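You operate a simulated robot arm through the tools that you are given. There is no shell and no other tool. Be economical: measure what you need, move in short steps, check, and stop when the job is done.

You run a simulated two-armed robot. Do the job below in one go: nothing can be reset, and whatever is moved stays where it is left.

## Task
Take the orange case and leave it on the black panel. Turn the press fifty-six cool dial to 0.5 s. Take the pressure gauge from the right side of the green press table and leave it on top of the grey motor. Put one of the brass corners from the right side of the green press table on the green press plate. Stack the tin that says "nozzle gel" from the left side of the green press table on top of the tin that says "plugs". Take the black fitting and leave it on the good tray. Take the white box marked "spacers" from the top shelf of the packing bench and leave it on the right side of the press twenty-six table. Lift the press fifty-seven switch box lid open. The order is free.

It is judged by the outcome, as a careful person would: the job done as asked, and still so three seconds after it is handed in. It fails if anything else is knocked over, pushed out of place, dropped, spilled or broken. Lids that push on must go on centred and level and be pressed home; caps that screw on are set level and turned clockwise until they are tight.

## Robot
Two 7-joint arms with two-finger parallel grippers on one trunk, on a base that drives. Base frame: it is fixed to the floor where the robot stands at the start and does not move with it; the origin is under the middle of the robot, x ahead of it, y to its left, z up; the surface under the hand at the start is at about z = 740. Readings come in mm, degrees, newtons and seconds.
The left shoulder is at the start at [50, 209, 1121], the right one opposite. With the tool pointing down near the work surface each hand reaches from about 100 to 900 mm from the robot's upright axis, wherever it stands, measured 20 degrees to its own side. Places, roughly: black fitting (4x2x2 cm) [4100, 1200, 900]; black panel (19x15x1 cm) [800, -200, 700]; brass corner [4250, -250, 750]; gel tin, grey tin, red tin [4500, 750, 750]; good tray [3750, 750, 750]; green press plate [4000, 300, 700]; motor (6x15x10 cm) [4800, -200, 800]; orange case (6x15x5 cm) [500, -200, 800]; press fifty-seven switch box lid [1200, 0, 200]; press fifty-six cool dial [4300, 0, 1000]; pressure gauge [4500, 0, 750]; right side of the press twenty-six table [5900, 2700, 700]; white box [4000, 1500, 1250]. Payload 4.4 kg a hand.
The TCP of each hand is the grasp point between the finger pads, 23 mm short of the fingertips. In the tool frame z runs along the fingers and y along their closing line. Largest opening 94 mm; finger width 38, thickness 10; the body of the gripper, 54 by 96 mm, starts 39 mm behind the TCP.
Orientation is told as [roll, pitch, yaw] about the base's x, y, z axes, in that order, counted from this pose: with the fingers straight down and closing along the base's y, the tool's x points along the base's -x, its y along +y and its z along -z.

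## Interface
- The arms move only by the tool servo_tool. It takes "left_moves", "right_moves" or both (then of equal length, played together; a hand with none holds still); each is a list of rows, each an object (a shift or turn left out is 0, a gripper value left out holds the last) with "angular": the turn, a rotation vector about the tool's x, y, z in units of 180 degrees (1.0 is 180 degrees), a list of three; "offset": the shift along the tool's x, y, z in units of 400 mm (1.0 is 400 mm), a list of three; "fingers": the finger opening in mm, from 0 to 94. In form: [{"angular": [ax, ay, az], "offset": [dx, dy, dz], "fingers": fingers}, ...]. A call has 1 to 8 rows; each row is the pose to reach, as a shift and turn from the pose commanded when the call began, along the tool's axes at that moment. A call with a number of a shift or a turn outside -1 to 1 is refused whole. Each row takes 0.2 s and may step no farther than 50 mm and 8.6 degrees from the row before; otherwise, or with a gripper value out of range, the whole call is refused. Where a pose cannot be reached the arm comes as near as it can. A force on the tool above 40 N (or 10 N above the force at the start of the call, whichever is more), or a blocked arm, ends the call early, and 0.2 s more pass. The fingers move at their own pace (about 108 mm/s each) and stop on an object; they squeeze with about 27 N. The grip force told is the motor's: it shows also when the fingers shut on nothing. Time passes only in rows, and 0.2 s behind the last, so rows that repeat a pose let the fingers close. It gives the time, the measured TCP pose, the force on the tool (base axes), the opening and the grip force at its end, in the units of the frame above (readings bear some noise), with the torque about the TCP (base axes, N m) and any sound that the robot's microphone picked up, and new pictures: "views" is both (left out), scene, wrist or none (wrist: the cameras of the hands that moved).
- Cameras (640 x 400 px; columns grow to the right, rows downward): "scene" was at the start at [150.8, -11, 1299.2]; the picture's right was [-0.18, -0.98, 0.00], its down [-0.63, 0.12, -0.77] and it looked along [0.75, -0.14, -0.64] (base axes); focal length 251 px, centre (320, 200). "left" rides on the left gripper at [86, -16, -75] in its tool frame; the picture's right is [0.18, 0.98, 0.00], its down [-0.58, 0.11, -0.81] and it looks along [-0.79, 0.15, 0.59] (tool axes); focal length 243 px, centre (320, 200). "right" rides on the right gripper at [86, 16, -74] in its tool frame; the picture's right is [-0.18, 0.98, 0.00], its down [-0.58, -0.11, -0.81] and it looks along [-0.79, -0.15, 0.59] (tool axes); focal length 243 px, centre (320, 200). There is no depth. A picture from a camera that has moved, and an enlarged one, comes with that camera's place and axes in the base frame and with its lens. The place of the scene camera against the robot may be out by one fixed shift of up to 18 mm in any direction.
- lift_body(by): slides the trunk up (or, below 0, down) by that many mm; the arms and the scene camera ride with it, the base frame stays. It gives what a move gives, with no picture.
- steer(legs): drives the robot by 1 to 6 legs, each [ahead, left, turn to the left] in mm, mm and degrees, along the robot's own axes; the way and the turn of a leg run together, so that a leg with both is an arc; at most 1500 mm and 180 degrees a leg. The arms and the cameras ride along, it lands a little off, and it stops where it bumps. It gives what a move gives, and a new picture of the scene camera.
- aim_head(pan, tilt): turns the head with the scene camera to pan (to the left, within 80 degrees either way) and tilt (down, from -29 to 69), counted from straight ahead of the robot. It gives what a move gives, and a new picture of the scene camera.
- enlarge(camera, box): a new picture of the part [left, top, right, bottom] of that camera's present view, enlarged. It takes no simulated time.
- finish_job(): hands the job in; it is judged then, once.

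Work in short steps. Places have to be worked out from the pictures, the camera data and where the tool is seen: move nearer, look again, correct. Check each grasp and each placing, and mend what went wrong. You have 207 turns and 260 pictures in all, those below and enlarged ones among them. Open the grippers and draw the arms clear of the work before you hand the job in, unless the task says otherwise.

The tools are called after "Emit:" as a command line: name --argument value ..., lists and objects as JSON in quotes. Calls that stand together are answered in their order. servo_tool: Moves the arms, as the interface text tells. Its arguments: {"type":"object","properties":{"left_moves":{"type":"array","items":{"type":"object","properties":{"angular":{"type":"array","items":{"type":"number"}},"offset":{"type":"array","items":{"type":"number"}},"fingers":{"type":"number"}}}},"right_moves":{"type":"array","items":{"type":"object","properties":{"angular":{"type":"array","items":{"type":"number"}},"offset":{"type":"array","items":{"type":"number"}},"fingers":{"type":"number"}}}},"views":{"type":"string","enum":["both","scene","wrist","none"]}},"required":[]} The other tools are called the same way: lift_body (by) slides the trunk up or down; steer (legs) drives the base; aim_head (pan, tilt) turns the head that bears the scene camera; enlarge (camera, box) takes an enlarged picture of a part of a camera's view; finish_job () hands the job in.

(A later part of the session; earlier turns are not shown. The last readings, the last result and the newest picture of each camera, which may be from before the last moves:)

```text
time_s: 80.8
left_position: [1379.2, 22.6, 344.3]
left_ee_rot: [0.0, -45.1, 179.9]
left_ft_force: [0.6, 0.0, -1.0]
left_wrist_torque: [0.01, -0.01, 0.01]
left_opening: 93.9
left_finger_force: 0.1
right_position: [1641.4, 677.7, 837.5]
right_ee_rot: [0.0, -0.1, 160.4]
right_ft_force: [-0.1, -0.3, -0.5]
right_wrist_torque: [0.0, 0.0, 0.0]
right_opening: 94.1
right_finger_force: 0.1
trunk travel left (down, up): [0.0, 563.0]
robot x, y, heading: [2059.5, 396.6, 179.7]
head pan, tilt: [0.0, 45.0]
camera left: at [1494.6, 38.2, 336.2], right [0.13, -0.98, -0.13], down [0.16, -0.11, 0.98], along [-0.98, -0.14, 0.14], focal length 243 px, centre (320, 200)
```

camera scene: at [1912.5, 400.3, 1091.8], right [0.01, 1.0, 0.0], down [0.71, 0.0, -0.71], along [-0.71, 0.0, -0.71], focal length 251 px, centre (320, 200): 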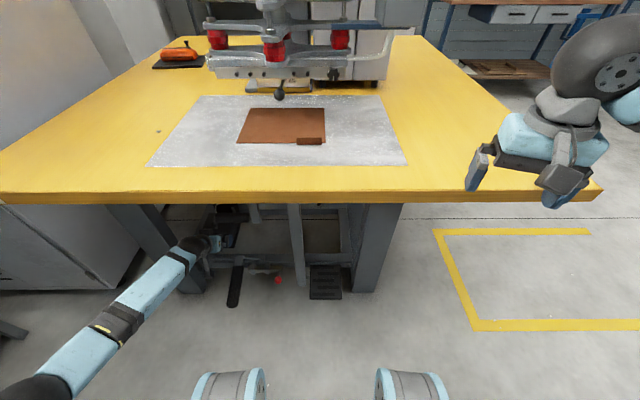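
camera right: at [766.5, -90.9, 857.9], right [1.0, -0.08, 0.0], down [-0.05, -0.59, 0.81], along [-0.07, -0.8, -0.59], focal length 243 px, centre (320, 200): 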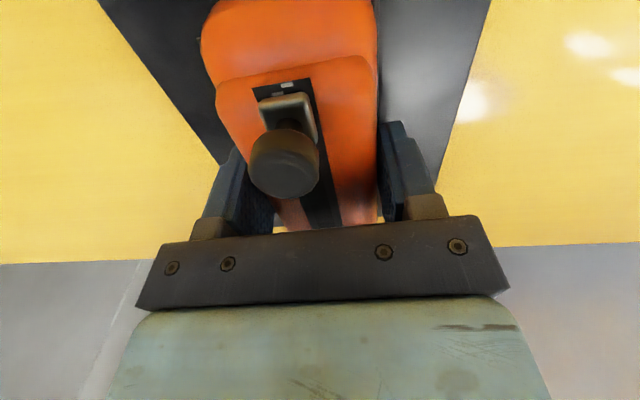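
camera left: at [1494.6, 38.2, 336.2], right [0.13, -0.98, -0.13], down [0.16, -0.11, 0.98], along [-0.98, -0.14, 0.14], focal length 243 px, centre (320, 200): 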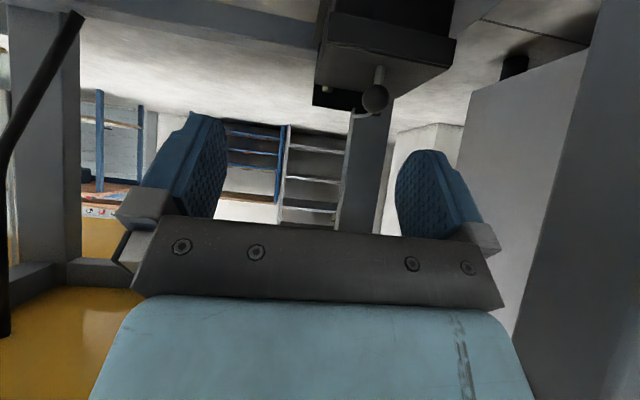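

Ball knob refined to about (1232,-43,259). Move to a pre-grasp 80 mm back along the tool axis and look.

Emit:
servo_tool --left_moves '[{"offset": [-0.037, 0.054, 0.07], "fingers": 70}, {"offset": [-0.074, 0.108, 0.14], "fingers": 70}, {"offset": [-0.11, 0.1625, 0.2085], "fingers": 70}, {"offset": [-0.11, 0.1625, 0.2085], "fingers": 70}]' --views "both"

```text
time_s: 81.8
left_position: [1290.9, -42.4, 313.3]
left_ee_rot: [0.0, -45.1, 179.8]
left_ft_force: [0.0, -0.6, -0.3]
left_wrist_torque: [0.0, 0.0, 0.03]
left_opening: 70.0
left_finger_force: 0.1
right_position: [1641.9, 677.4, 837.7]
right_ee_rot: [0.0, -0.1, 160.4]
right_ft_force: [-0.3, -0.2, 0.4]
right_wrist_torque: [0.03, -0.02, -0.03]
right_opening: 93.9
right_finger_force: 0.1
trunk travel left (down, up): [0.0, 563.0]
robot x, y, heading: [2062.6, 395.6, 179.6]
head pan, tilt: [0.0, 45.0]
camera scene: at [1912.5, 400.2, 1091.8], right [0.01, 1.0, 0.0], down [0.71, 0.0, -0.71], along [-0.71, 0.0, -0.71], focal length 251 px, centre (320, 200)
camera left: at [1405.1, -26.5, 306.3], right [0.13, -0.98, -0.13], down [0.16, -0.11, 0.98], along [-0.98, -0.14, 0.14], focal length 243 px, centre (320, 200)
```

scene: 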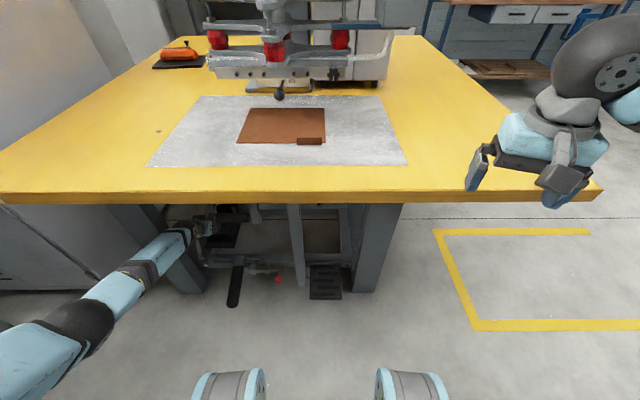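
left: 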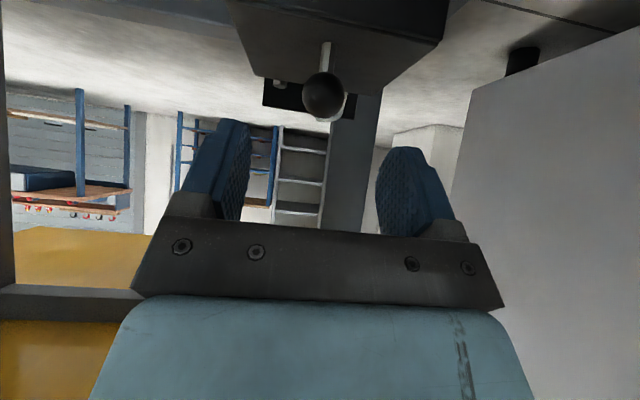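

Ball refined to (1229,-44,259). Advance 76 mm along the tool and close on it.

Emit:
servo_tool --left_moves '[{"offset": [-0.007, 0.004, 0.1]}, {"offset": [-0.014, 0.004, 0.19]}, {"offset": [-0.014, 0.004, 0.19], "fingers": 10}, {"offset": [-0.014, 0.004, 0.19], "fingers": 10}, {"offset": [-0.014, 0.004, 0.19], "fingers": 10}]' --views "wrist"

```text
time_s: 83.0
left_position: [1278.2, -39.8, 296.2]
left_ee_rot: [0.0, -45.0, 179.7]
left_ft_force: [-0.1, -0.3, 0.8]
left_wrist_torque: [-0.01, 0.0, 0.04]
left_opening: 9.9
left_finger_force: 0.2
left hand out of reach, approached as far as the arm can: row 1, 2, 3, 4, 5
right_position: [1641.8, 677.7, 836.9]
right_ee_rot: [0.0, 0.0, 160.4]
right_ft_force: [-1.1, -0.1, 0.1]
right_wrist_torque: [-0.02, 0.03, -0.02]
right_opening: 94.2
right_finger_force: 0.0
trunk travel left (down, up): [0.0, 563.0]
robot x, y, heading: [2060.7, 396.9, 179.4]
head pan, tilt: [0.0, 45.0]
camera left: at [1392.8, -23.6, 288.2], right [0.13, -0.98, -0.13], down [0.16, -0.11, 0.98], along [-0.98, -0.14, 0.14], focal length 243 px, centre (320, 200)
```

left: 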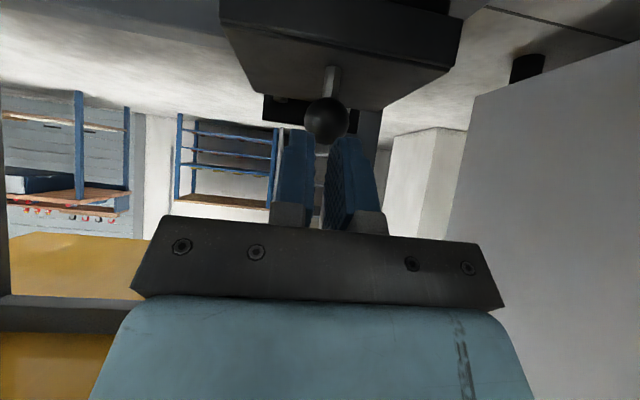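

Out of reach; open, draw back toward y≈0, then drive the base 160 mm closer.

Emit:
servo_tool --left_moves '[{"offset": [0.01, -0.02, -0.08], "fingers": 70}, {"offset": [0.08, -0.06, -0.16], "fingers": 70}, {"offset": [0.16, -0.1, -0.24], "fingers": 70}, {"offset": [0.23, -0.12, -0.32], "fingers": 70}, {"offset": [0.28, -0.12, -0.37], "fingers": 70}]' --views "none"

Emit:
steer --legs '[[160, 0, 0]]'

Emit:
servo_tool --left_moves '[{"offset": [0, 0, 0]}]' --views "wrist"

```text
time_s: 84.2
left_position: [1464.8, 9.3, 321.3]
left_ee_rot: [0.1, -45.1, 179.8]
left_ft_force: [-0.3, -1.1, 0.1]
left_wrist_torque: [0.0, -0.01, -0.01]
left_opening: 70.3
left_finger_force: 0.1
right_position: [1641.7, 677.4, 836.2]
right_ee_rot: [0.0, -0.1, 160.5]
right_ft_force: [0.7, -0.4, 0.7]
right_wrist_torque: [0.01, 0.01, -0.01]
right_opening: 94.0
right_finger_force: 0.1
trunk travel left (down, up): [0.0, 563.0]
robot x, y, heading: [2060.4, 397.3, 179.5]
head pan, tilt: [0.0, 45.0]
```

```text
time_s: 85.6
left_position: [1304.6, 11.1, 320.1]
left_ee_rot: [0.0, -45.0, 179.7]
left_ft_force: [0.9, 0.4, 0.1]
left_wrist_torque: [0.03, -0.01, -0.01]
left_opening: 69.9
left_finger_force: 0.0
right_position: [1484.1, 678.8, 836.4]
right_ee_rot: [0.0, 0.0, 160.3]
right_ft_force: [0.4, 0.2, -0.2]
right_wrist_torque: [-0.02, -0.02, -0.03]
right_opening: 94.1
right_finger_force: 0.0
trunk travel left (down, up): [0.0, 563.0]
robot x, y, heading: [1904.7, 396.0, 179.7]
head pan, tilt: [0.0, 45.0]
camera scene: at [1753.8, 401.5, 1091.8], right [0.01, 1.0, 0.0], down [0.71, -0.01, -0.71], along [-0.71, 0.0, -0.71], focal length 251 px, centre (320, 200)
```

scene: 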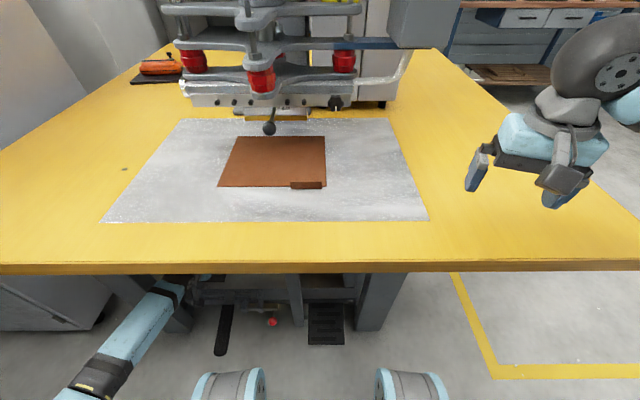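

```text
time_s: 86.0
left_position: [1304.3, 11.3, 320.3]
left_ee_rot: [-0.1, -44.9, 179.6]
left_ft_force: [-0.3, -0.2, -0.7]
left_wrist_torque: [0.01, -0.01, -0.03]
left_opening: 70.0
left_finger_force: 0.1
right_position: [1483.7, 678.4, 837.1]
right_ee_rot: [-0.1, -0.1, 160.4]
right_ft_force: [-1.0, 0.0, -0.4]
right_wrist_torque: [-0.01, 0.01, -0.03]
right_opening: 93.9
right_finger_force: 0.1
trunk travel left (down, up): [0.0, 563.0]
robot x, y, heading: [1903.4, 396.9, 179.7]
head pan, tilt: [0.0, 45.0]
camera left: at [1419.0, 26.6, 313.9], right [0.13, -0.98, -0.13], down [0.16, -0.11, 0.98], along [-0.98, -0.14, 0.14], focal length 243 px, centre (320, 200)
```

left: 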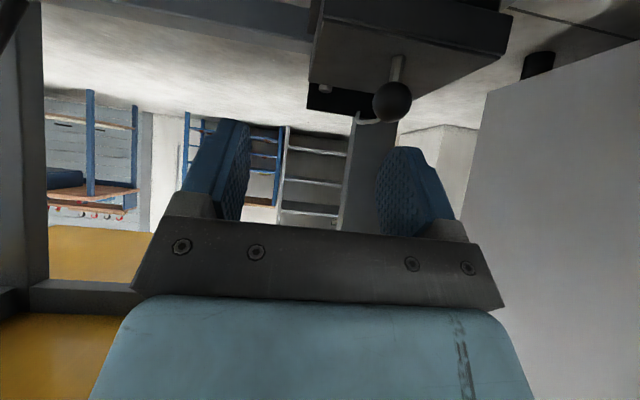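

Ball still consistent at (1229,-45,259). Go to it and close.

Emit:
servo_tool --left_moves '[{"offset": [-0.012, 0.07, 0.0]}, {"offset": [-0.025, 0.14, 0.04]}, {"offset": [-0.025, 0.14, 0.13]}, {"offset": [-0.025, 0.14, 0.225]}, {"offset": [-0.025, 0.14, 0.225], "fingers": 10}, {"offset": [-0.025, 0.14, 0.225], "fingers": 10}, {"offset": [-0.025, 0.14, 0.225], "fingers": 10}]' --views "wrist"

```text
time_s: 87.6
left_position: [1234.3, -44.3, 262.8]
left_ee_rot: [0.1, -44.9, 179.7]
left_ft_force: [-1.5, 2.9, -0.3]
left_wrist_torque: [-0.01, 0.11, 0.01]
left_opening: 28.0
left_finger_force: 44.5
right_position: [1484.5, 679.5, 836.6]
right_ee_rot: [0.0, -0.1, 160.4]
right_ft_force: [0.5, 0.7, 0.1]
right_wrist_torque: [0.01, 0.01, 0.01]
right_opening: 94.0
right_finger_force: 0.1
trunk travel left (down, up): [0.0, 563.0]
robot x, y, heading: [1900.8, 395.2, 179.4]
head pan, tilt: [0.0, 45.0]
camera left: at [1349.6, -28.9, 255.4], right [0.12, -0.98, -0.13], down [0.16, -0.11, 0.98], along [-0.98, -0.14, 0.14], focal length 243 px, centre (320, 200)
```

left: 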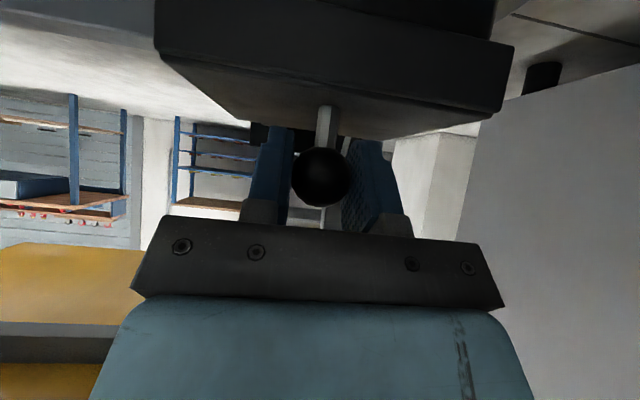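

Ball gripped (28 mm). Raise it along an arc about a hinge assumed at the lid's back edge (~x 1140), first ~30°, and check forces.

Emit:
servo_tool --left_moves '[{"offset": [-0.02, 0, -0.007]}, {"offset": [-0.039, 0, -0.014]}, {"offset": [-0.06, 0, -0.017]}, {"offset": [-0.08, 0, -0.019]}, {"offset": [-0.1, 0, -0.02]}, {"offset": [-0.122, 0, -0.019]}]' --views "wrist"

```text
time_s: 89.0
left_position: [1204.9, -44.4, 303.8]
left_ee_rot: [0.0, -45.0, 179.7]
left_ft_force: [15.4, 4.9, -3.1]
left_wrist_torque: [-0.02, -1.28, 0.04]
left_opening: 28.2
left_finger_force: 45.3
right_position: [1482.4, 677.8, 838.3]
right_ee_rot: [-0.1, -0.1, 160.4]
right_ft_force: [0.6, 0.0, -0.5]
right_wrist_torque: [0.0, -0.01, -0.01]
right_opening: 93.9
right_finger_force: 0.0
trunk travel left (down, up): [0.0, 563.0]
robot x, y, heading: [1904.6, 392.1, 179.8]
head pan, tilt: [0.0, 45.0]
camera left: at [1318.6, -28.9, 295.7], right [0.12, -0.98, -0.13], down [0.16, -0.11, 0.98], along [-0.98, -0.14, 0.14], focal length 243 px, centre (320, 200)
```

left: 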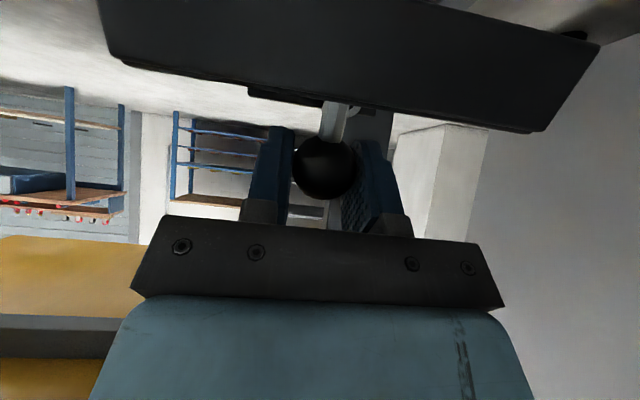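

The lid is swinging up about a rear hinge. Continue to ~60°, rotating the hand with it.

Emit:
servo_tool --left_moves '[{"offset": [-0.031, 0, 0.005], "angular": [0, 0.042, 0]}, {"offset": [-0.061, 0, 0.015], "angular": [0, 0.083, 0]}, {"offset": [-0.09, 0, 0.03], "angular": [0, 0.125, 0]}, {"offset": [-0.115, 0, 0.044], "angular": [0, 0.167, 0]}]' --views "both"

```text
time_s: 90.0
left_position: [1158.3, -44.5, 323.9]
left_ee_rot: [0.0, -14.9, 179.8]
left_ft_force: [-15.8, -7.0, -16.3]
left_wrist_torque: [-0.05, 1.22, -0.07]
left_opening: 28.2
left_finger_force: 44.9
right_position: [1482.8, 678.0, 835.4]
right_ee_rot: [-0.2, 0.0, 160.5]
right_ft_force: [-0.3, 0.4, 0.6]
right_wrist_torque: [-0.01, -0.03, -0.02]
right_opening: 93.8
right_finger_force: 0.0
trunk travel left (down, up): [0.0, 563.0]
robot x, y, heading: [1901.0, 398.5, 179.5]
head pan, tilt: [0.0, 45.0]
camera scene: at [1752.2, 400.4, 1091.4], right [0.01, 1.0, 0.0], down [0.71, 0.0, -0.71], along [-0.71, 0.01, -0.71], focal length 251 px, centre (320, 200)
camera left: at [1261.4, -28.7, 374.4], right [0.17, -0.98, -0.05], down [-0.36, -0.11, 0.93], along [-0.92, -0.14, -0.37], focal length 243 px, centre (320, 200)
```

scene: 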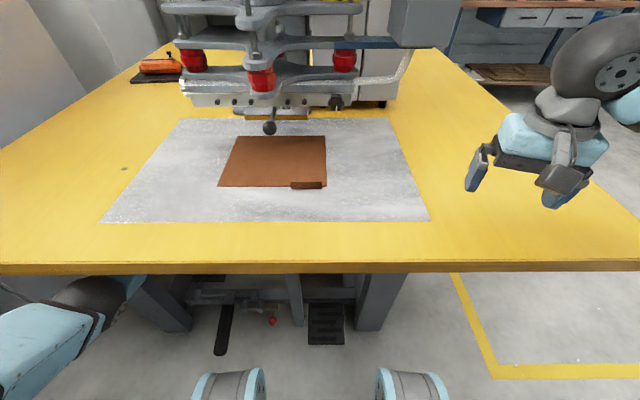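
left: 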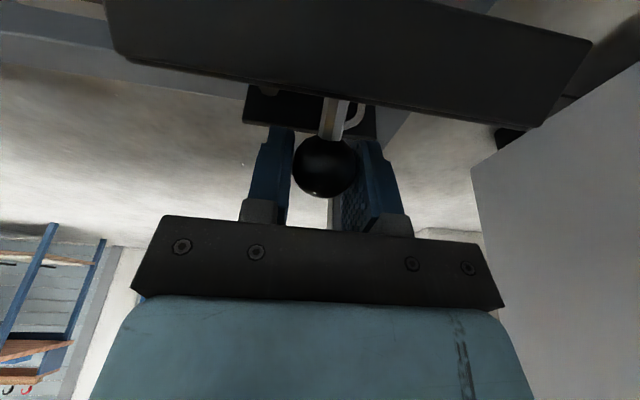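

Torque flipped sign, so I over-rotated slightly. Continue the arc backward to ~80° with the pitch held.

Emit:
servo_tool --left_moves '[{"offset": [-0.025, 0, 0.01]}, {"offset": [-0.05, 0, 0.02]}, {"offset": [-0.0765, 0, 0.0335]}, {"offset": [-0.0765, 0, 0.0335]}]' --views "wrist"

```text
time_s: 90.6
left_position: [1171.8, -45.8, 298.5]
left_ee_rot: [-1.6, -14.1, -179.1]
left_ft_force: [2.1, 13.2, 44.1]
left_wrist_torque: [-0.15, 1.09, -0.06]
left_opening: 28.6
left_finger_force: 44.6
right_position: [1485.9, 667.7, 837.6]
right_ee_rot: [-0.5, -0.3, 161.3]
right_ft_force: [-0.4, -0.1, -0.1]
right_wrist_torque: [0.02, 0.01, -0.01]
right_opening: 93.9
right_finger_force: 0.0
trunk travel left (down, up): [0.0, 563.0]
robot x, y, heading: [1907.3, 394.5, -179.6]
head pan, tilt: [0.0, 45.0]
stopped in row 2 (left hand): the force on the tool passed its limit at 91 N (the readings are from after the stop); the commanded pose is now the measured one
camera left: at [1274.4, -28.8, 352.2], right [0.19, -0.98, -0.07], down [-0.37, -0.14, 0.92], along [-0.91, -0.14, -0.38], focal length 243 px, centre (320, 200)
```

left: 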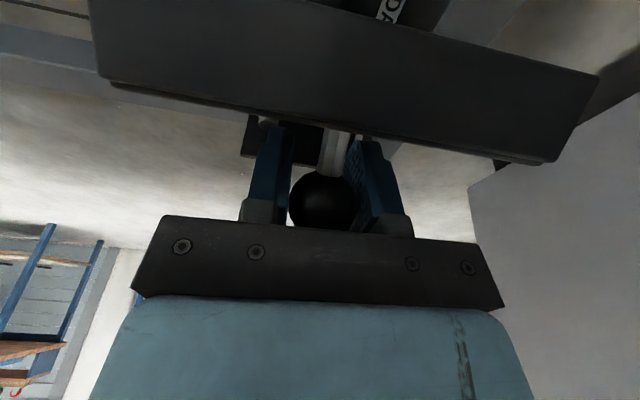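

A hard contact stopped the arm; look at what it touched.

Emit:
aim_head --pan 25 --tilt 60

```text
time_s: 91.5
left_position: [1174.6, -44.1, 299.9]
left_ee_rot: [-1.5, -13.8, -179.2]
left_ft_force: [-22.5, 25.5, -11.0]
left_wrist_torque: [-0.74, 1.48, 0.07]
left_opening: 28.3
left_finger_force: 45.4
right_position: [1487.8, 667.9, 841.4]
right_ee_rot: [-0.5, -0.6, 161.2]
right_ft_force: [0.7, 0.2, -0.4]
right_wrist_torque: [0.02, 0.0, 0.0]
right_opening: 93.8
right_finger_force: 0.1
trunk travel left (down, up): [0.0, 563.0]
robot x, y, heading: [1907.1, 396.2, -179.5]
head pan, tilt: [25.0, 60.0]
camera scene: at [1783.6, 365.3, 1072.8], right [-0.43, 0.9, 0.01], down [0.78, 0.38, -0.5], along [-0.46, -0.21, -0.87], focal length 251 px, centre (320, 200)
```

scene: 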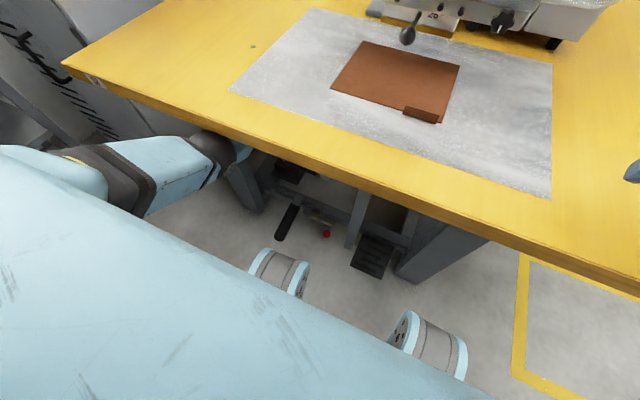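

The forearm is pressing on the table edge. Ease off by pitching the hand back forward (lowering the wrist) while still holding the knob.

Emit:
servo_tool --left_moves '[{"offset": [0, 0, 0], "angular": [0, -0.04, 0]}, {"offset": [0, 0, 0], "angular": [0, -0.08, 0]}, {"offset": [0, 0, 0], "angular": [0, -0.12, 0]}, {"offset": [0, 0, 0], "angular": [0, -0.12, 0]}]' --views "both"

```text
time_s: 92.5
left_position: [1165.8, -44.2, 308.8]
left_ee_rot: [-1.1, -35.7, -178.9]
left_ft_force: [12.5, -1.2, 5.6]
left_wrist_torque: [-0.13, -0.85, -0.04]
left_opening: 28.0
left_finger_force: 45.1
right_position: [1484.8, 674.5, 837.1]
right_ee_rot: [0.1, -0.1, 161.1]
right_ft_force: [-0.5, -0.5, -0.3]
right_wrist_torque: [-0.02, 0.01, -0.01]
right_opening: 94.0
right_finger_force: 0.0
trunk travel left (down, up): [0.0, 563.0]
robot x, y, heading: [1908.5, 399.6, -179.7]
head pan, tilt: [25.0, 60.0]
camera scene: at [1779.9, 372.0, 1072.6], right [-0.43, 0.9, 0.0], down [0.78, 0.37, -0.5], along [-0.45, -0.21, -0.87], focal length 251 px, centre (320, 200)
camera left: at [1280.0, -27.9, 318.9], right [0.16, -0.98, -0.12], down [0.0, -0.12, 0.99], along [-0.99, -0.15, -0.02], focal length 243 px, centre (320, 200)
```

scene: 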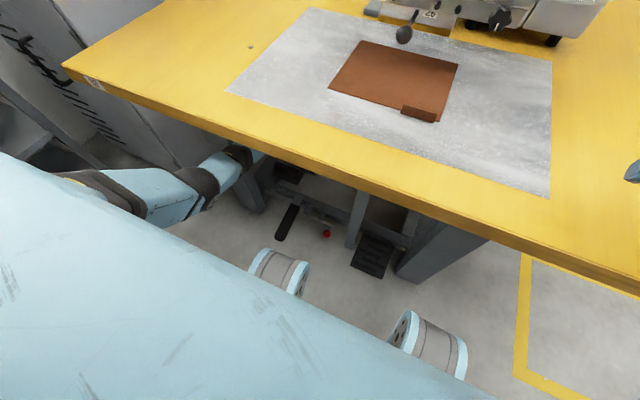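
left: 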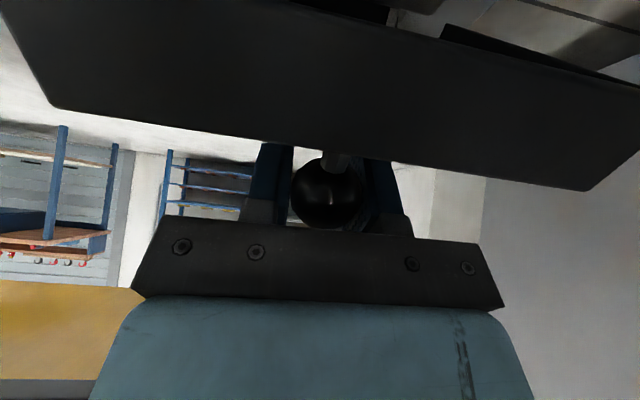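

Freed; table things unmoved. The lid is at roughly 50°. Continue the arc ~25 mm further back at this pitch.

Emit:
servo_tool --left_moves '[{"offset": [-0.018, 0, 0.011]}, {"offset": [-0.036, 0, 0.022]}, {"offset": [-0.054, 0, 0.033]}]' --views "wrist"

```text
time_s: 93.3
left_position: [1139.8, -45.7, 310.3]
left_ee_rot: [-1.1, -35.8, -179.0]
left_ft_force: [14.2, 0.0, 16.4]
left_wrist_torque: [-0.05, -1.22, 0.02]
left_opening: 28.5
left_finger_force: 44.9
right_position: [1486.2, 675.4, 837.1]
right_ee_rot: [0.1, -0.2, 161.1]
right_ft_force: [0.8, 0.7, -0.5]
right_wrist_torque: [0.02, -0.01, -0.01]
right_opening: 94.2
right_finger_force: 0.0
trunk travel left (down, up): [0.0, 563.0]
robot x, y, heading: [1905.2, 397.6, -179.9]
head pan, tilt: [25.0, 60.0]
camera left: at [1254.3, -27.8, 321.8], right [0.16, -0.98, -0.12], down [0.0, -0.12, 0.99], along [-0.99, -0.15, -0.02], focal length 243 px, centre (320, 200)
```

left: 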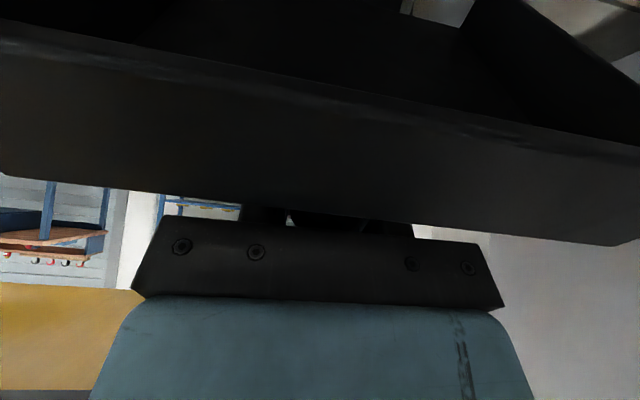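

The lid is now ~70°. Push a bit more.

Emit:
servo_tool --left_moves '[{"offset": [-0.016, 0, 0.014]}, {"offset": [-0.032, 0, 0.028]}]' --views "wrist"

```text
time_s: 93.9
left_position: [1125.3, -45.5, 310.2]
left_ee_rot: [-1.7, -36.5, -178.6]
left_ft_force: [17.0, 8.3, 44.3]
left_wrist_torque: [0.03, -2.18, 0.16]
left_opening: 28.1
left_finger_force: 44.6
right_position: [1487.0, 672.0, 838.6]
right_ee_rot: [0.0, -0.3, 161.2]
right_ft_force: [-0.7, 0.3, -0.1]
right_wrist_torque: [0.0, 0.0, -0.02]
right_opening: 93.9
right_finger_force: 0.0
trunk travel left (down, up): [0.0, 563.0]
robot x, y, heading: [1908.7, 394.7, -179.5]
head pan, tilt: [25.0, 60.0]
stopped in row 2 (left hand): the force on the tool passed its limit at 57 N (the readings are from after the stop); the commanded pose is now the measured one
camera left: at [1239.9, -27.6, 320.5], right [0.16, -0.98, -0.13], down [0.01, -0.13, 0.99], along [-0.99, -0.16, -0.01], focal length 243 px, centre (320, 200)
```

left: 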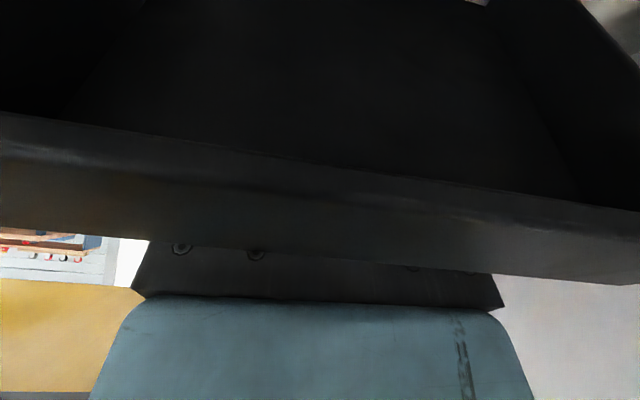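

Pressing on the lid edge now. Ease up 6 mm and open the fingers to see whether the lid stays.

Emit:
servo_tool --left_moves '[{"offset": [-0.009, 0, -0.012]}, {"offset": [-0.009, 0, -0.012], "fingers": 60}, {"offset": [-0.009, 0, -0.012], "fingers": 60}]' --views "both"

```text
time_s: 94.7
left_position: [1125.5, -44.5, 312.8]
left_ee_rot: [-1.4, -36.0, -178.8]
left_ft_force: [-1.0, 0.4, -0.6]
left_wrist_torque: [-0.01, 0.02, -0.02]
left_opening: 60.0
left_finger_force: 0.1
right_position: [1484.4, 674.0, 836.3]
right_ee_rot: [0.0, -0.1, 161.2]
right_ft_force: [0.7, -0.6, 0.3]
right_wrist_torque: [0.0, 0.01, -0.02]
right_opening: 94.1
right_finger_force: 0.2
trunk travel left (down, up): [0.0, 563.0]
robot x, y, heading: [1908.1, 397.0, -179.4]
head pan, tilt: [25.0, 60.0]
camera scene: at [1779.8, 371.6, 1072.3], right [-0.43, 0.9, 0.0], down [0.78, 0.37, -0.5], along [-0.45, -0.21, -0.87], focal length 251 px, centre (320, 200)
camera left: at [1239.8, -27.9, 323.1], right [0.16, -0.98, -0.13], down [0.01, -0.13, 0.99], along [-0.99, -0.16, -0.01], focal length 243 px, centre (320, 200)
```

scene: 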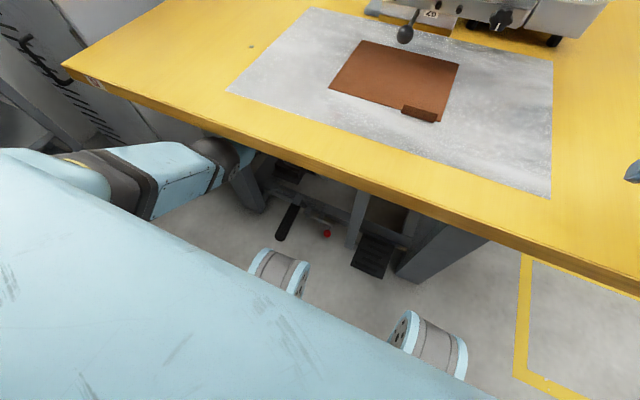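
left: 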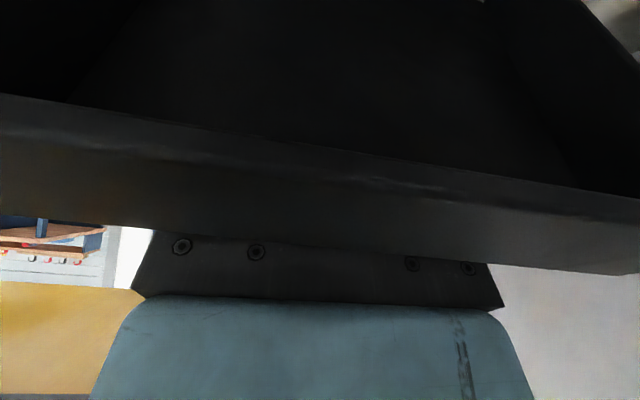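

The lid holds. Withdraw upward in small steps.

Emit:
servo_tool --left_moves '[{"offset": [-0.025, 0, -0.033]}, {"offset": [-0.05, 0, -0.067]}, {"offset": [-0.0735, 0, -0.101]}]' --views "wrist"

```text
time_s: 95.5
left_position: [1126.0, -45.6, 363.1]
left_ee_rot: [-1.3, -36.1, -178.6]
left_ft_force: [0.2, 0.2, -0.8]
left_wrist_torque: [0.01, 0.0, -0.01]
left_opening: 60.1
left_finger_force: 0.0
right_position: [1485.2, 672.1, 836.7]
right_ee_rot: [0.1, -0.2, 161.2]
right_ft_force: [0.6, 0.1, -0.1]
right_wrist_torque: [0.02, 0.02, 0.02]
right_opening: 93.8
right_finger_force: 0.1
trunk travel left (down, up): [0.0, 563.0]
robot x, y, heading: [1904.4, 395.8, -179.4]
head pan, tilt: [25.0, 60.0]
camera left: at [1239.7, -28.5, 374.2], right [0.16, -0.98, -0.13], down [0.01, -0.13, 0.99], along [-0.99, -0.16, -0.01], focal length 243 px, centre (320, 200)
```

left: 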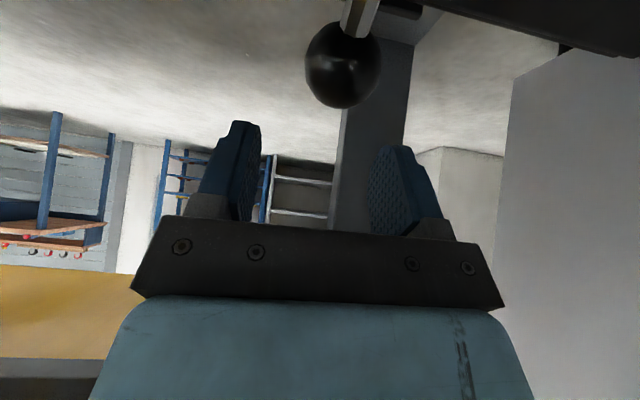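

The lid sits at ~63° with the knob free. I'll raise, go back over its edge, and push it further open from inside with closed fingers.

Emit:
servo_tool --left_moves '[{"offset": [-0.04, 0, -0.06], "fingers": 60}, {"offset": [0.03, 0, -0.12], "fingers": 20}, {"offset": [0.11, 0, -0.18], "fingers": 0}, {"offset": [0.19, 0, -0.24], "fingers": 0}, {"offset": [0.25, 0, -0.285], "fingers": 0}]' --views "wrist"

```text
time_s: 96.7
left_position: [1272.4, -45.6, 395.2]
left_ee_rot: [-1.3, -36.1, -178.6]
left_ft_force: [0.1, -0.3, -0.2]
left_wrist_torque: [0.03, 0.02, 0.02]
left_opening: 0.1
left_finger_force: 27.2
right_position: [1484.1, 673.8, 837.6]
right_ee_rot: [0.0, -0.2, 161.3]
right_ft_force: [0.2, -0.2, 0.7]
right_wrist_torque: [0.01, 0.0, 0.01]
right_opening: 93.8
right_finger_force: 0.0
trunk travel left (down, up): [0.0, 563.0]
robot x, y, heading: [1907.3, 394.8, -179.5]
head pan, tilt: [25.0, 60.0]
camera left: at [1387.3, -28.8, 406.0], right [0.16, -0.98, -0.13], down [0.01, -0.13, 0.99], along [-0.99, -0.16, -0.01], focal length 243 px, centre (320, 200)
```

left: 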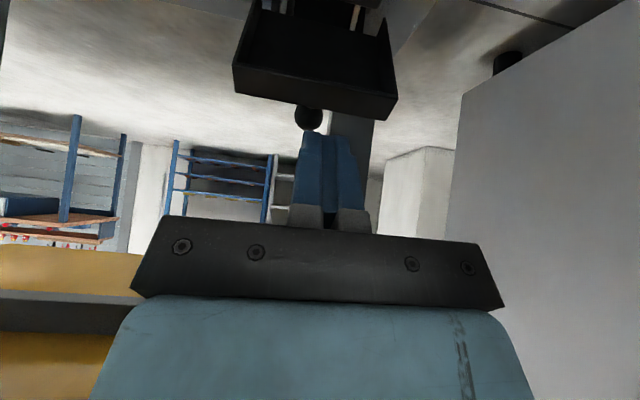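

Lid is clearly open, seen from inside. Lower to z≈300 in front and push it forward gently.

Emit:
servo_tool --left_moves '[{"offset": [0.07, 0, 0.096]}, {"offset": [0.14, 0, 0.192]}, {"offset": [0.05, 0, 0.257]}, {"offset": [-0.03, 0, 0.315]}, {"offset": [-0.06, 0, 0.337]}, {"offset": [-0.09, 0, 0.359]}, {"offset": [-0.115, 0, 0.377]}]' --views "wrist"

```text
time_s: 98.2
left_position: [1158.9, -47.4, 297.4]
left_ee_rot: [-1.5, -35.6, -178.6]
left_ft_force: [12.2, 1.9, 8.4]
left_wrist_torque: [0.03, 0.09, -0.04]
left_opening: 0.0
left_finger_force: 26.9
right_position: [1485.8, 673.6, 836.9]
right_ee_rot: [-0.1, -0.1, 161.3]
right_ft_force: [1.5, 0.1, 0.1]
right_wrist_torque: [0.03, -0.02, 0.03]
right_opening: 94.0
right_finger_force: 0.0
trunk travel left (down, up): [0.0, 563.0]
robot x, y, heading: [1907.4, 391.4, -179.6]
head pan, tilt: [25.0, 60.0]
stopped in row 7 (left hand): the force on the tool passed its limit at 55 N (the readings are from after the stop); the commanded pose is now the measured one
camera left: at [1273.2, -29.4, 309.5], right [0.16, -0.98, -0.13], down [0.0, -0.13, 0.99], along [-0.99, -0.16, -0.02], focal length 243 px, centre (320, 200)
```

left: 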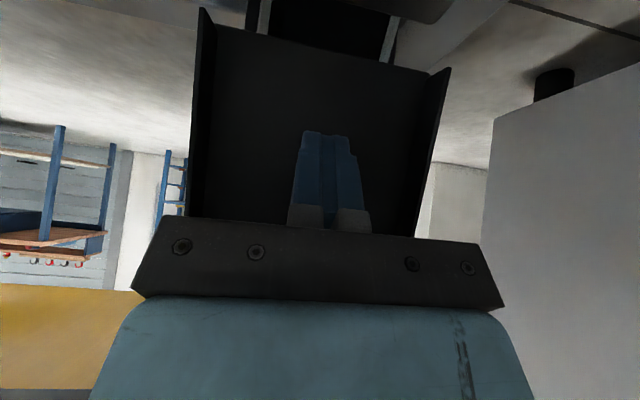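

It hit its end stop – fully open. Back straight off and check that it stays.

Emit:
servo_tool --left_moves '[{"offset": [0.08, 0, -0.06]}, {"offset": [0.16, -0.03, -0.12]}, {"offset": [0.24, -0.06, -0.18]}, {"offset": [0.32, -0.1, -0.24]}, {"offset": [0.36, -0.13, -0.3]}]' --views "wrist"

```text
time_s: 99.4
left_position: [1344.7, 8.2, 311.3]
left_ee_rot: [-1.5, -35.6, -178.5]
left_ft_force: [0.5, -0.1, 1.2]
left_wrist_torque: [-0.01, 0.0, -0.03]
left_opening: 0.0
left_finger_force: 27.4
right_position: [1483.9, 672.6, 836.0]
right_ee_rot: [0.0, -0.1, 161.1]
right_ft_force: [0.2, 0.0, 0.0]
right_wrist_torque: [0.04, 0.01, 0.03]
right_opening: 94.0
right_finger_force: 0.0
trunk travel left (down, up): [0.0, 563.0]
robot x, y, heading: [1909.3, 395.8, -179.7]
head pan, tilt: [25.0, 60.0]
camera left: at [1459.3, 24.9, 323.6], right [0.16, -0.98, -0.13], down [0.0, -0.13, 0.99], along [-0.99, -0.16, -0.02], focal length 243 px, centre (320, 200)
```

left: 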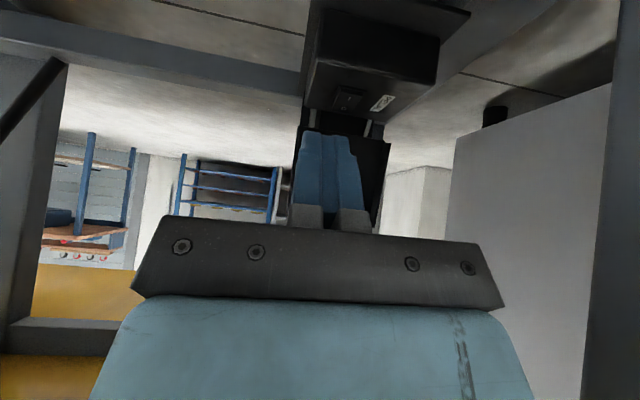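

The lid stays fully open. Back the robot straight out, raise the trunk.

Emit:
steer --legs '[[-650, 0, 0]]'

Emit:
lift_body --by 200

Emit:
enlarge --camera "left" --box '[220, 0, 420, 125]'

```text
time_s: 103.0
left_position: [1987.1, 15.5, 311.2]
left_ee_rot: [-1.5, -35.6, -179.1]
left_ft_force: [1.3, 0.2, 0.8]
left_wrist_torque: [0.01, -0.04, -0.02]
left_opening: 0.0
left_finger_force: 27.1
right_position: [2132.5, 679.2, 836.7]
right_ee_rot: [-0.1, 0.0, 160.8]
right_ft_force: [-0.2, -0.5, -0.4]
right_wrist_torque: [0.02, -0.02, -0.01]
right_opening: 94.0
right_finger_force: 0.0
trunk travel left (down, up): [0.0, 563.0]
robot x, y, heading: [2552.7, 400.4, -179.9]
head pan, tilt: [25.0, 60.0]
camera scene: at [2426.0, 375.7, 1072.3], right [-0.42, 0.91, 0.0], down [0.78, 0.37, -0.5], along [-0.45, -0.21, -0.87], focal length 251 px, centre (320, 200)
```

scene: 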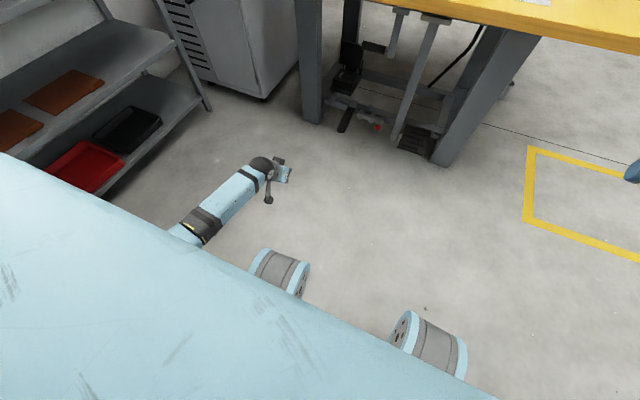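

```text
time_s: 105.2
left_position: [1989.1, 15.6, 511.8]
left_ee_rot: [-1.5, -35.6, -179.1]
left_ft_force: [-0.4, 0.4, -0.6]
left_wrist_torque: [0.02, -0.01, 0.04]
left_opening: 0.0
left_finger_force: 27.0
right_position: [2132.4, 679.6, 1035.7]
right_ee_rot: [0.1, 0.0, 160.8]
right_ft_force: [-0.1, 0.0, -0.4]
right_wrist_torque: [0.02, 0.01, 0.01]
right_opening: 93.8
right_finger_force: 0.1
trunk travel left (down, up): [-200.0, 363.0]
robot x, y, heading: [2555.0, 399.5, -180.2]
head pan, tilt: [25.0, 60.0]
```

```text
3.20 times, centred on (320, 62) of left
camera zoom: at [2102.2, 31.2, 523.2], right [0.15, -0.98, -0.13], down [0.0, -0.13, 0.99], along [-0.99, -0.15, -0.02], focal length 776 px, centre (320, 640)
```

zoom: 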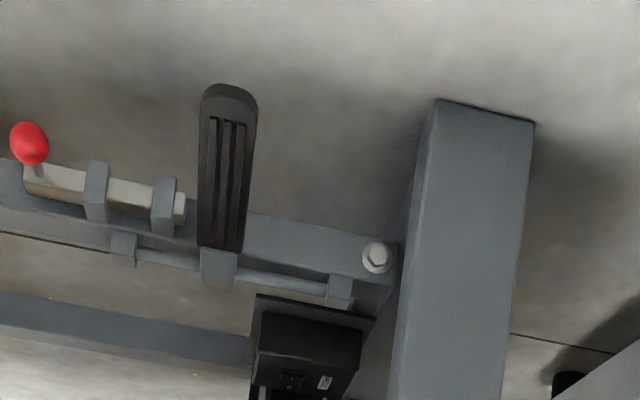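

Switch box stays open. Restore the left arm to its carry pose.

Emit:
servo_tool --left_moves '[{"offset": [-0.03, -0.019, -0.094], "angular": [0, 0.025, 0], "fingers": 94}, {"offset": [-0.06, -0.038, -0.188], "angular": [0, 0.05, 0]}, {"offset": [-0.09, -0.057, -0.282], "angular": [0, 0.075, 0]}, {"offset": [-0.12, -0.075, -0.377], "angular": [0, 0.1, 0]}, {"offset": [-0.15, -0.094, -0.471], "angular": [0, 0.125, 0]}, {"offset": [-0.18, -0.113, -0.566], "angular": [0, 0.15, 0]}, {"offset": [-0.21, -0.132, -0.66], "angular": [0, 0.175, 0]}, {"offset": [-0.239, -0.15, -0.754], "angular": [0, 0.198, 0]}]' --views "none"

Emit:
servo_tool --left_moves '[{"offset": [0.024, -0.027, -0.0775]}, {"offset": [0.048, -0.054, -0.155]}, {"offset": [0.072, -0.081, -0.2325]}, {"offset": [0.096, -0.108, -0.31]}, {"offset": [0.12, -0.135, -0.3875]}, {"offset": [0.144, -0.162, -0.465]}, {"offset": [0.168, -0.19, -0.54]}, {"offset": [0.19, -0.217, -0.62]}]' --views "none"

Emit:
steer --legs '[[0, 0, -90], [0, 0, -90]]'

Emit:
aim_head --pan 0 --tilt 20

```text
time_s: 107.0
left_position: [2086.2, 69.2, 814.1]
left_ee_rot: [-1.2, 0.2, -179.9]
left_ft_force: [-0.5, -0.5, -0.8]
left_wrist_torque: [0.0, -0.06, 0.03]
left_opening: 94.3
left_finger_force: 0.0
right_position: [2132.4, 678.8, 1037.7]
right_ee_rot: [0.0, -0.1, 160.8]
right_ft_force: [0.5, 0.0, 0.4]
right_wrist_torque: [0.03, 0.02, 0.04]
right_opening: 93.9
right_finger_force: 0.1
trunk travel left (down, up): [-200.0, 363.0]
robot x, y, heading: [2554.9, 398.1, -180.0]
head pan, tilt: [25.0, 60.0]
```

```text
time_s: 108.8
left_position: [2160.7, 153.5, 1063.8]
left_ee_rot: [-1.2, 0.1, -179.9]
left_ft_force: [0.1, 0.4, 0.1]
left_wrist_torque: [0.0, -0.03, -0.03]
left_opening: 94.1
left_finger_force: 0.0
right_position: [2133.2, 680.5, 1034.9]
right_ee_rot: [0.0, 0.0, 160.9]
right_ft_force: [1.2, 0.1, 0.4]
right_wrist_torque: [-0.03, -0.03, 0.02]
right_opening: 93.8
right_finger_force: 0.0
trunk travel left (down, up): [-200.0, 363.0]
robot x, y, heading: [2552.6, 400.7, -180.2]
head pan, tilt: [25.0, 60.0]
```

```text
time_s: 116.8
left_position: [2946.9, 649.2, 1063.6]
left_ee_rot: [-1.2, 0.2, 0.4]
left_ft_force: [0.2, 0.0, -0.2]
left_wrist_torque: [0.02, 0.0, -0.01]
left_opening: 94.2
left_finger_force: 0.0
right_position: [2977.0, 122.9, 1038.0]
right_ee_rot: [0.0, 0.1, -18.8]
right_ft_force: [-0.3, 0.7, -0.1]
right_wrist_torque: [0.0, 0.04, 0.0]
right_opening: 94.0
right_finger_force: 0.1
trunk travel left (down, up): [-200.0, 363.0]
robot x, y, heading: [2551.9, 398.9, 0.6]
head pan, tilt: [25.0, 60.0]
camera scene: at [2681.3, 433.2, 1272.3], right [0.43, -0.9, 0.0], down [-0.78, -0.37, -0.5], along [0.45, 0.22, -0.87], focal length 251 px, centre (320, 200)
```

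scene: 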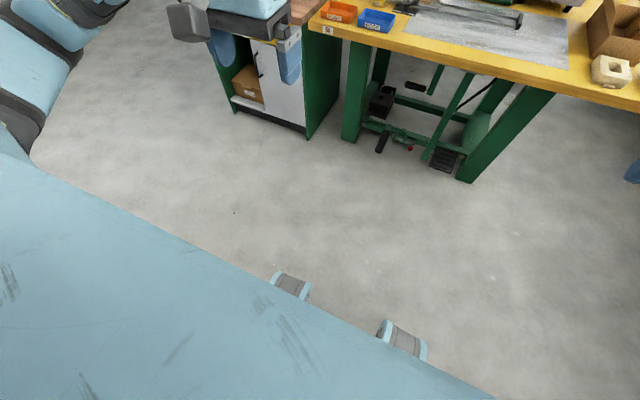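

```text
time_s: 117.9
left_position: [2946.3, 649.5, 1062.7]
left_ee_rot: [-1.1, 0.1, 0.4]
left_ft_force: [0.1, -0.8, -0.2]
left_wrist_torque: [0.0, 0.02, -0.02]
left_opening: 94.0
left_finger_force: 0.1
right_position: [2977.2, 122.3, 1037.4]
right_ee_rot: [0.1, 0.0, -18.8]
right_ft_force: [0.3, -0.5, -0.1]
right_wrist_torque: [-0.01, -0.01, 0.0]
right_opening: 94.1
right_finger_force: 0.1
trunk travel left (down, up): [-200.0, 363.0]
robot x, y, heading: [2555.4, 401.5, 0.5]
head pan, tilt: [0.0, 20.0]
camera scene: at [2714.2, 405.4, 1330.4], right [0.01, -1.0, 0.0], down [-0.34, 0.0, -0.94], along [0.94, 0.01, -0.34], focal length 251 px, centre (320, 200)
```

scene: 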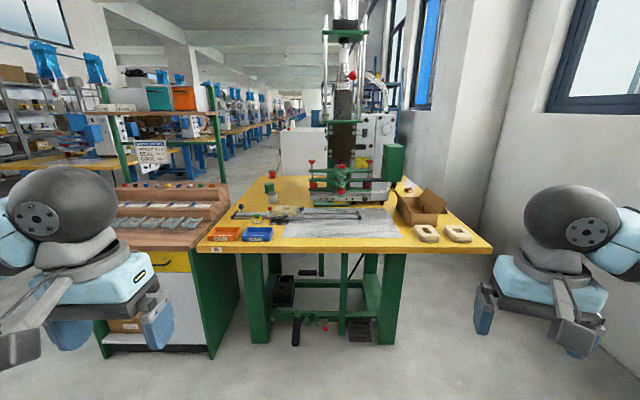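

Facing the green press table; drive closer and look down on it.

Emit:
steer --legs '[[680, -100, 0]]'

Emit:
aim_head --pan 0 --tilt 35

Emit:
enlarge --camera "scene" --box '[160, 50, 480, 250]'

```text
time_s: 121.6
left_position: [3619.7, 559.9, 1062.8]
left_ee_rot: [-1.2, 0.1, 0.7]
left_ft_force: [0.0, 0.4, 0.2]
left_wrist_torque: [0.03, -0.02, 0.0]
left_opening: 94.3
left_finger_force: 0.1
right_position: [3652.5, 32.9, 1036.1]
right_ee_rot: [0.0, 0.0, -18.5]
right_ft_force: [0.6, 0.4, -0.3]
right_wrist_torque: [-0.01, 0.04, -0.01]
right_opening: 94.1
right_finger_force: 0.2
trunk travel left (down, up): [-200.0, 363.0]
robot x, y, heading: [3225.9, 307.5, 0.6]
head pan, tilt: [0.0, 20.0]
camera scene: at [3388.5, 314.2, 1330.4], right [0.01, -1.0, 0.0], down [-0.34, 0.0, -0.94], along [0.94, 0.01, -0.34], focal length 251 px, centre (320, 200)
```

scene: 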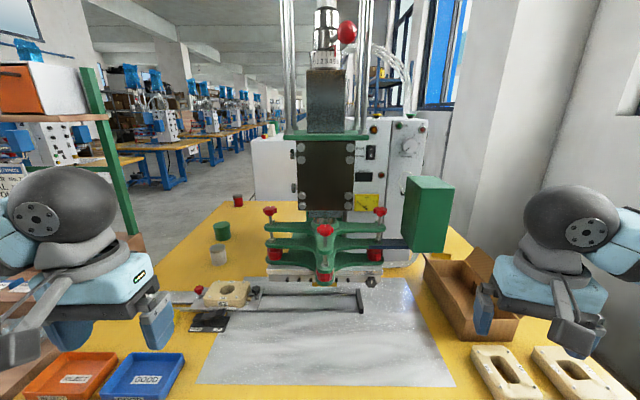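

```text
time_s: 122.4
left_position: [3620.0, 559.5, 1063.8]
left_ee_rot: [-1.2, 0.1, 0.6]
left_ft_force: [-0.3, 0.8, 0.4]
left_wrist_torque: [-0.02, 0.02, 0.03]
left_opening: 94.0
left_finger_force: 0.1
right_position: [3651.9, 32.8, 1037.0]
right_ee_rot: [0.0, -0.2, -18.6]
right_ft_force: [-0.5, 0.1, 0.4]
right_wrist_torque: [0.01, 0.01, 0.01]
right_opening: 94.0
right_finger_force: 0.1
trunk travel left (down, up): [-200.0, 363.0]
robot x, y, heading: [3228.5, 306.4, 0.9]
head pan, tilt: [0.0, 35.0]
camera scene: at [3383.1, 314.1, 1306.7], right [0.01, -1.0, 0.0], down [-0.57, -0.01, -0.82], along [0.82, 0.01, -0.57], focal length 251 px, centre (320, 200)
```

scene: 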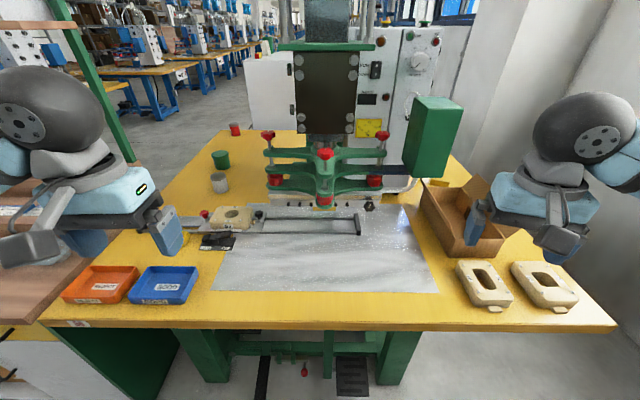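

```text
2.00 times, centred on (320, 150) of scene
camera zoom: at [3383.1, 314.1, 1306.7], right [0.01, -1.0, 0.0], down [-0.57, -0.01, -0.82], along [0.82, 0.01, -0.57], focal length 502 px, centre (320, 300)
```

zoom: 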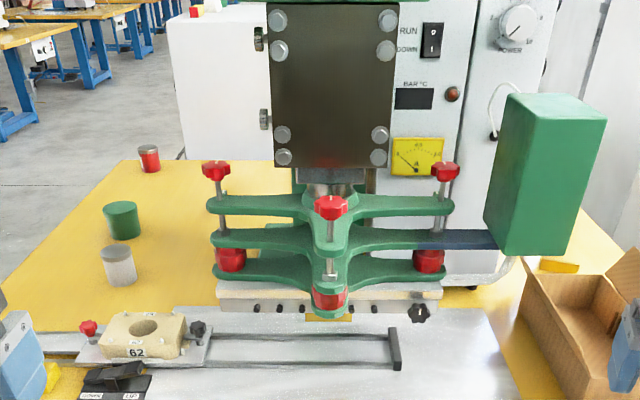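

Blue "GOOD" tray is at left. Now look to the right side for the brass corners, gauge, motor and dial.

Emit:
aim_head --pan -20 --tilt 25

Emit:
enlarge --camera "scene" --box '[200, 60, 440, 260]'

```text
time_s: 123.2
left_position: [3619.4, 560.3, 1064.8]
left_ee_rot: [-1.3, 0.1, 0.7]
left_ft_force: [0.8, -0.3, 0.1]
left_wrist_torque: [-0.01, 0.06, 0.0]
left_opening: 93.8
left_finger_force: 0.0
right_position: [3652.7, 33.1, 1036.9]
right_ee_rot: [0.0, 0.0, -18.5]
right_ft_force: [-1.2, 0.3, 0.2]
right_wrist_torque: [0.01, 0.02, 0.02]
right_opening: 94.1
right_finger_force: 0.1
trunk travel left (down, up): [-200.0, 363.0]
robot x, y, heading: [3226.3, 303.2, 0.7]
head pan, tilt: [-20.0, 25.0]
camera scene: at [3382.1, 282.7, 1322.4], right [-0.33, -0.94, 0.0], down [-0.4, 0.14, -0.91], along [0.86, -0.3, -0.42], focal length 251 px, centre (320, 200)
```

scene: 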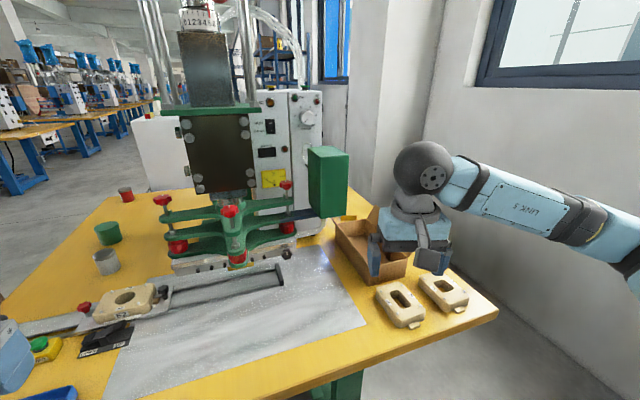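

```text
2.00 times, centred on (320, 160) of scene
camera zoom: at [3382.1, 282.7, 1322.4], right [-0.33, -0.94, 0.0], down [-0.4, 0.14, -0.91], along [0.86, -0.3, -0.42], focal length 502 px, centre (320, 280)
```

zoom: 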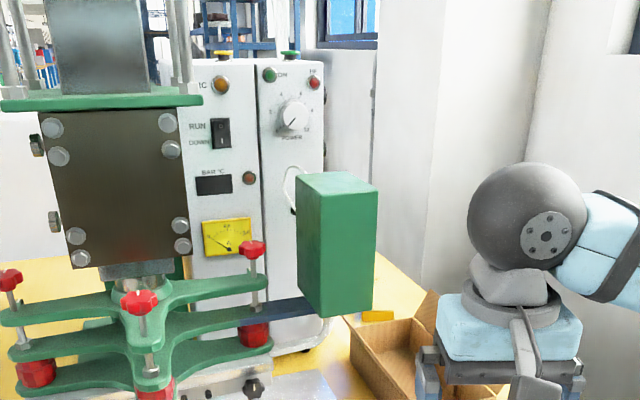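

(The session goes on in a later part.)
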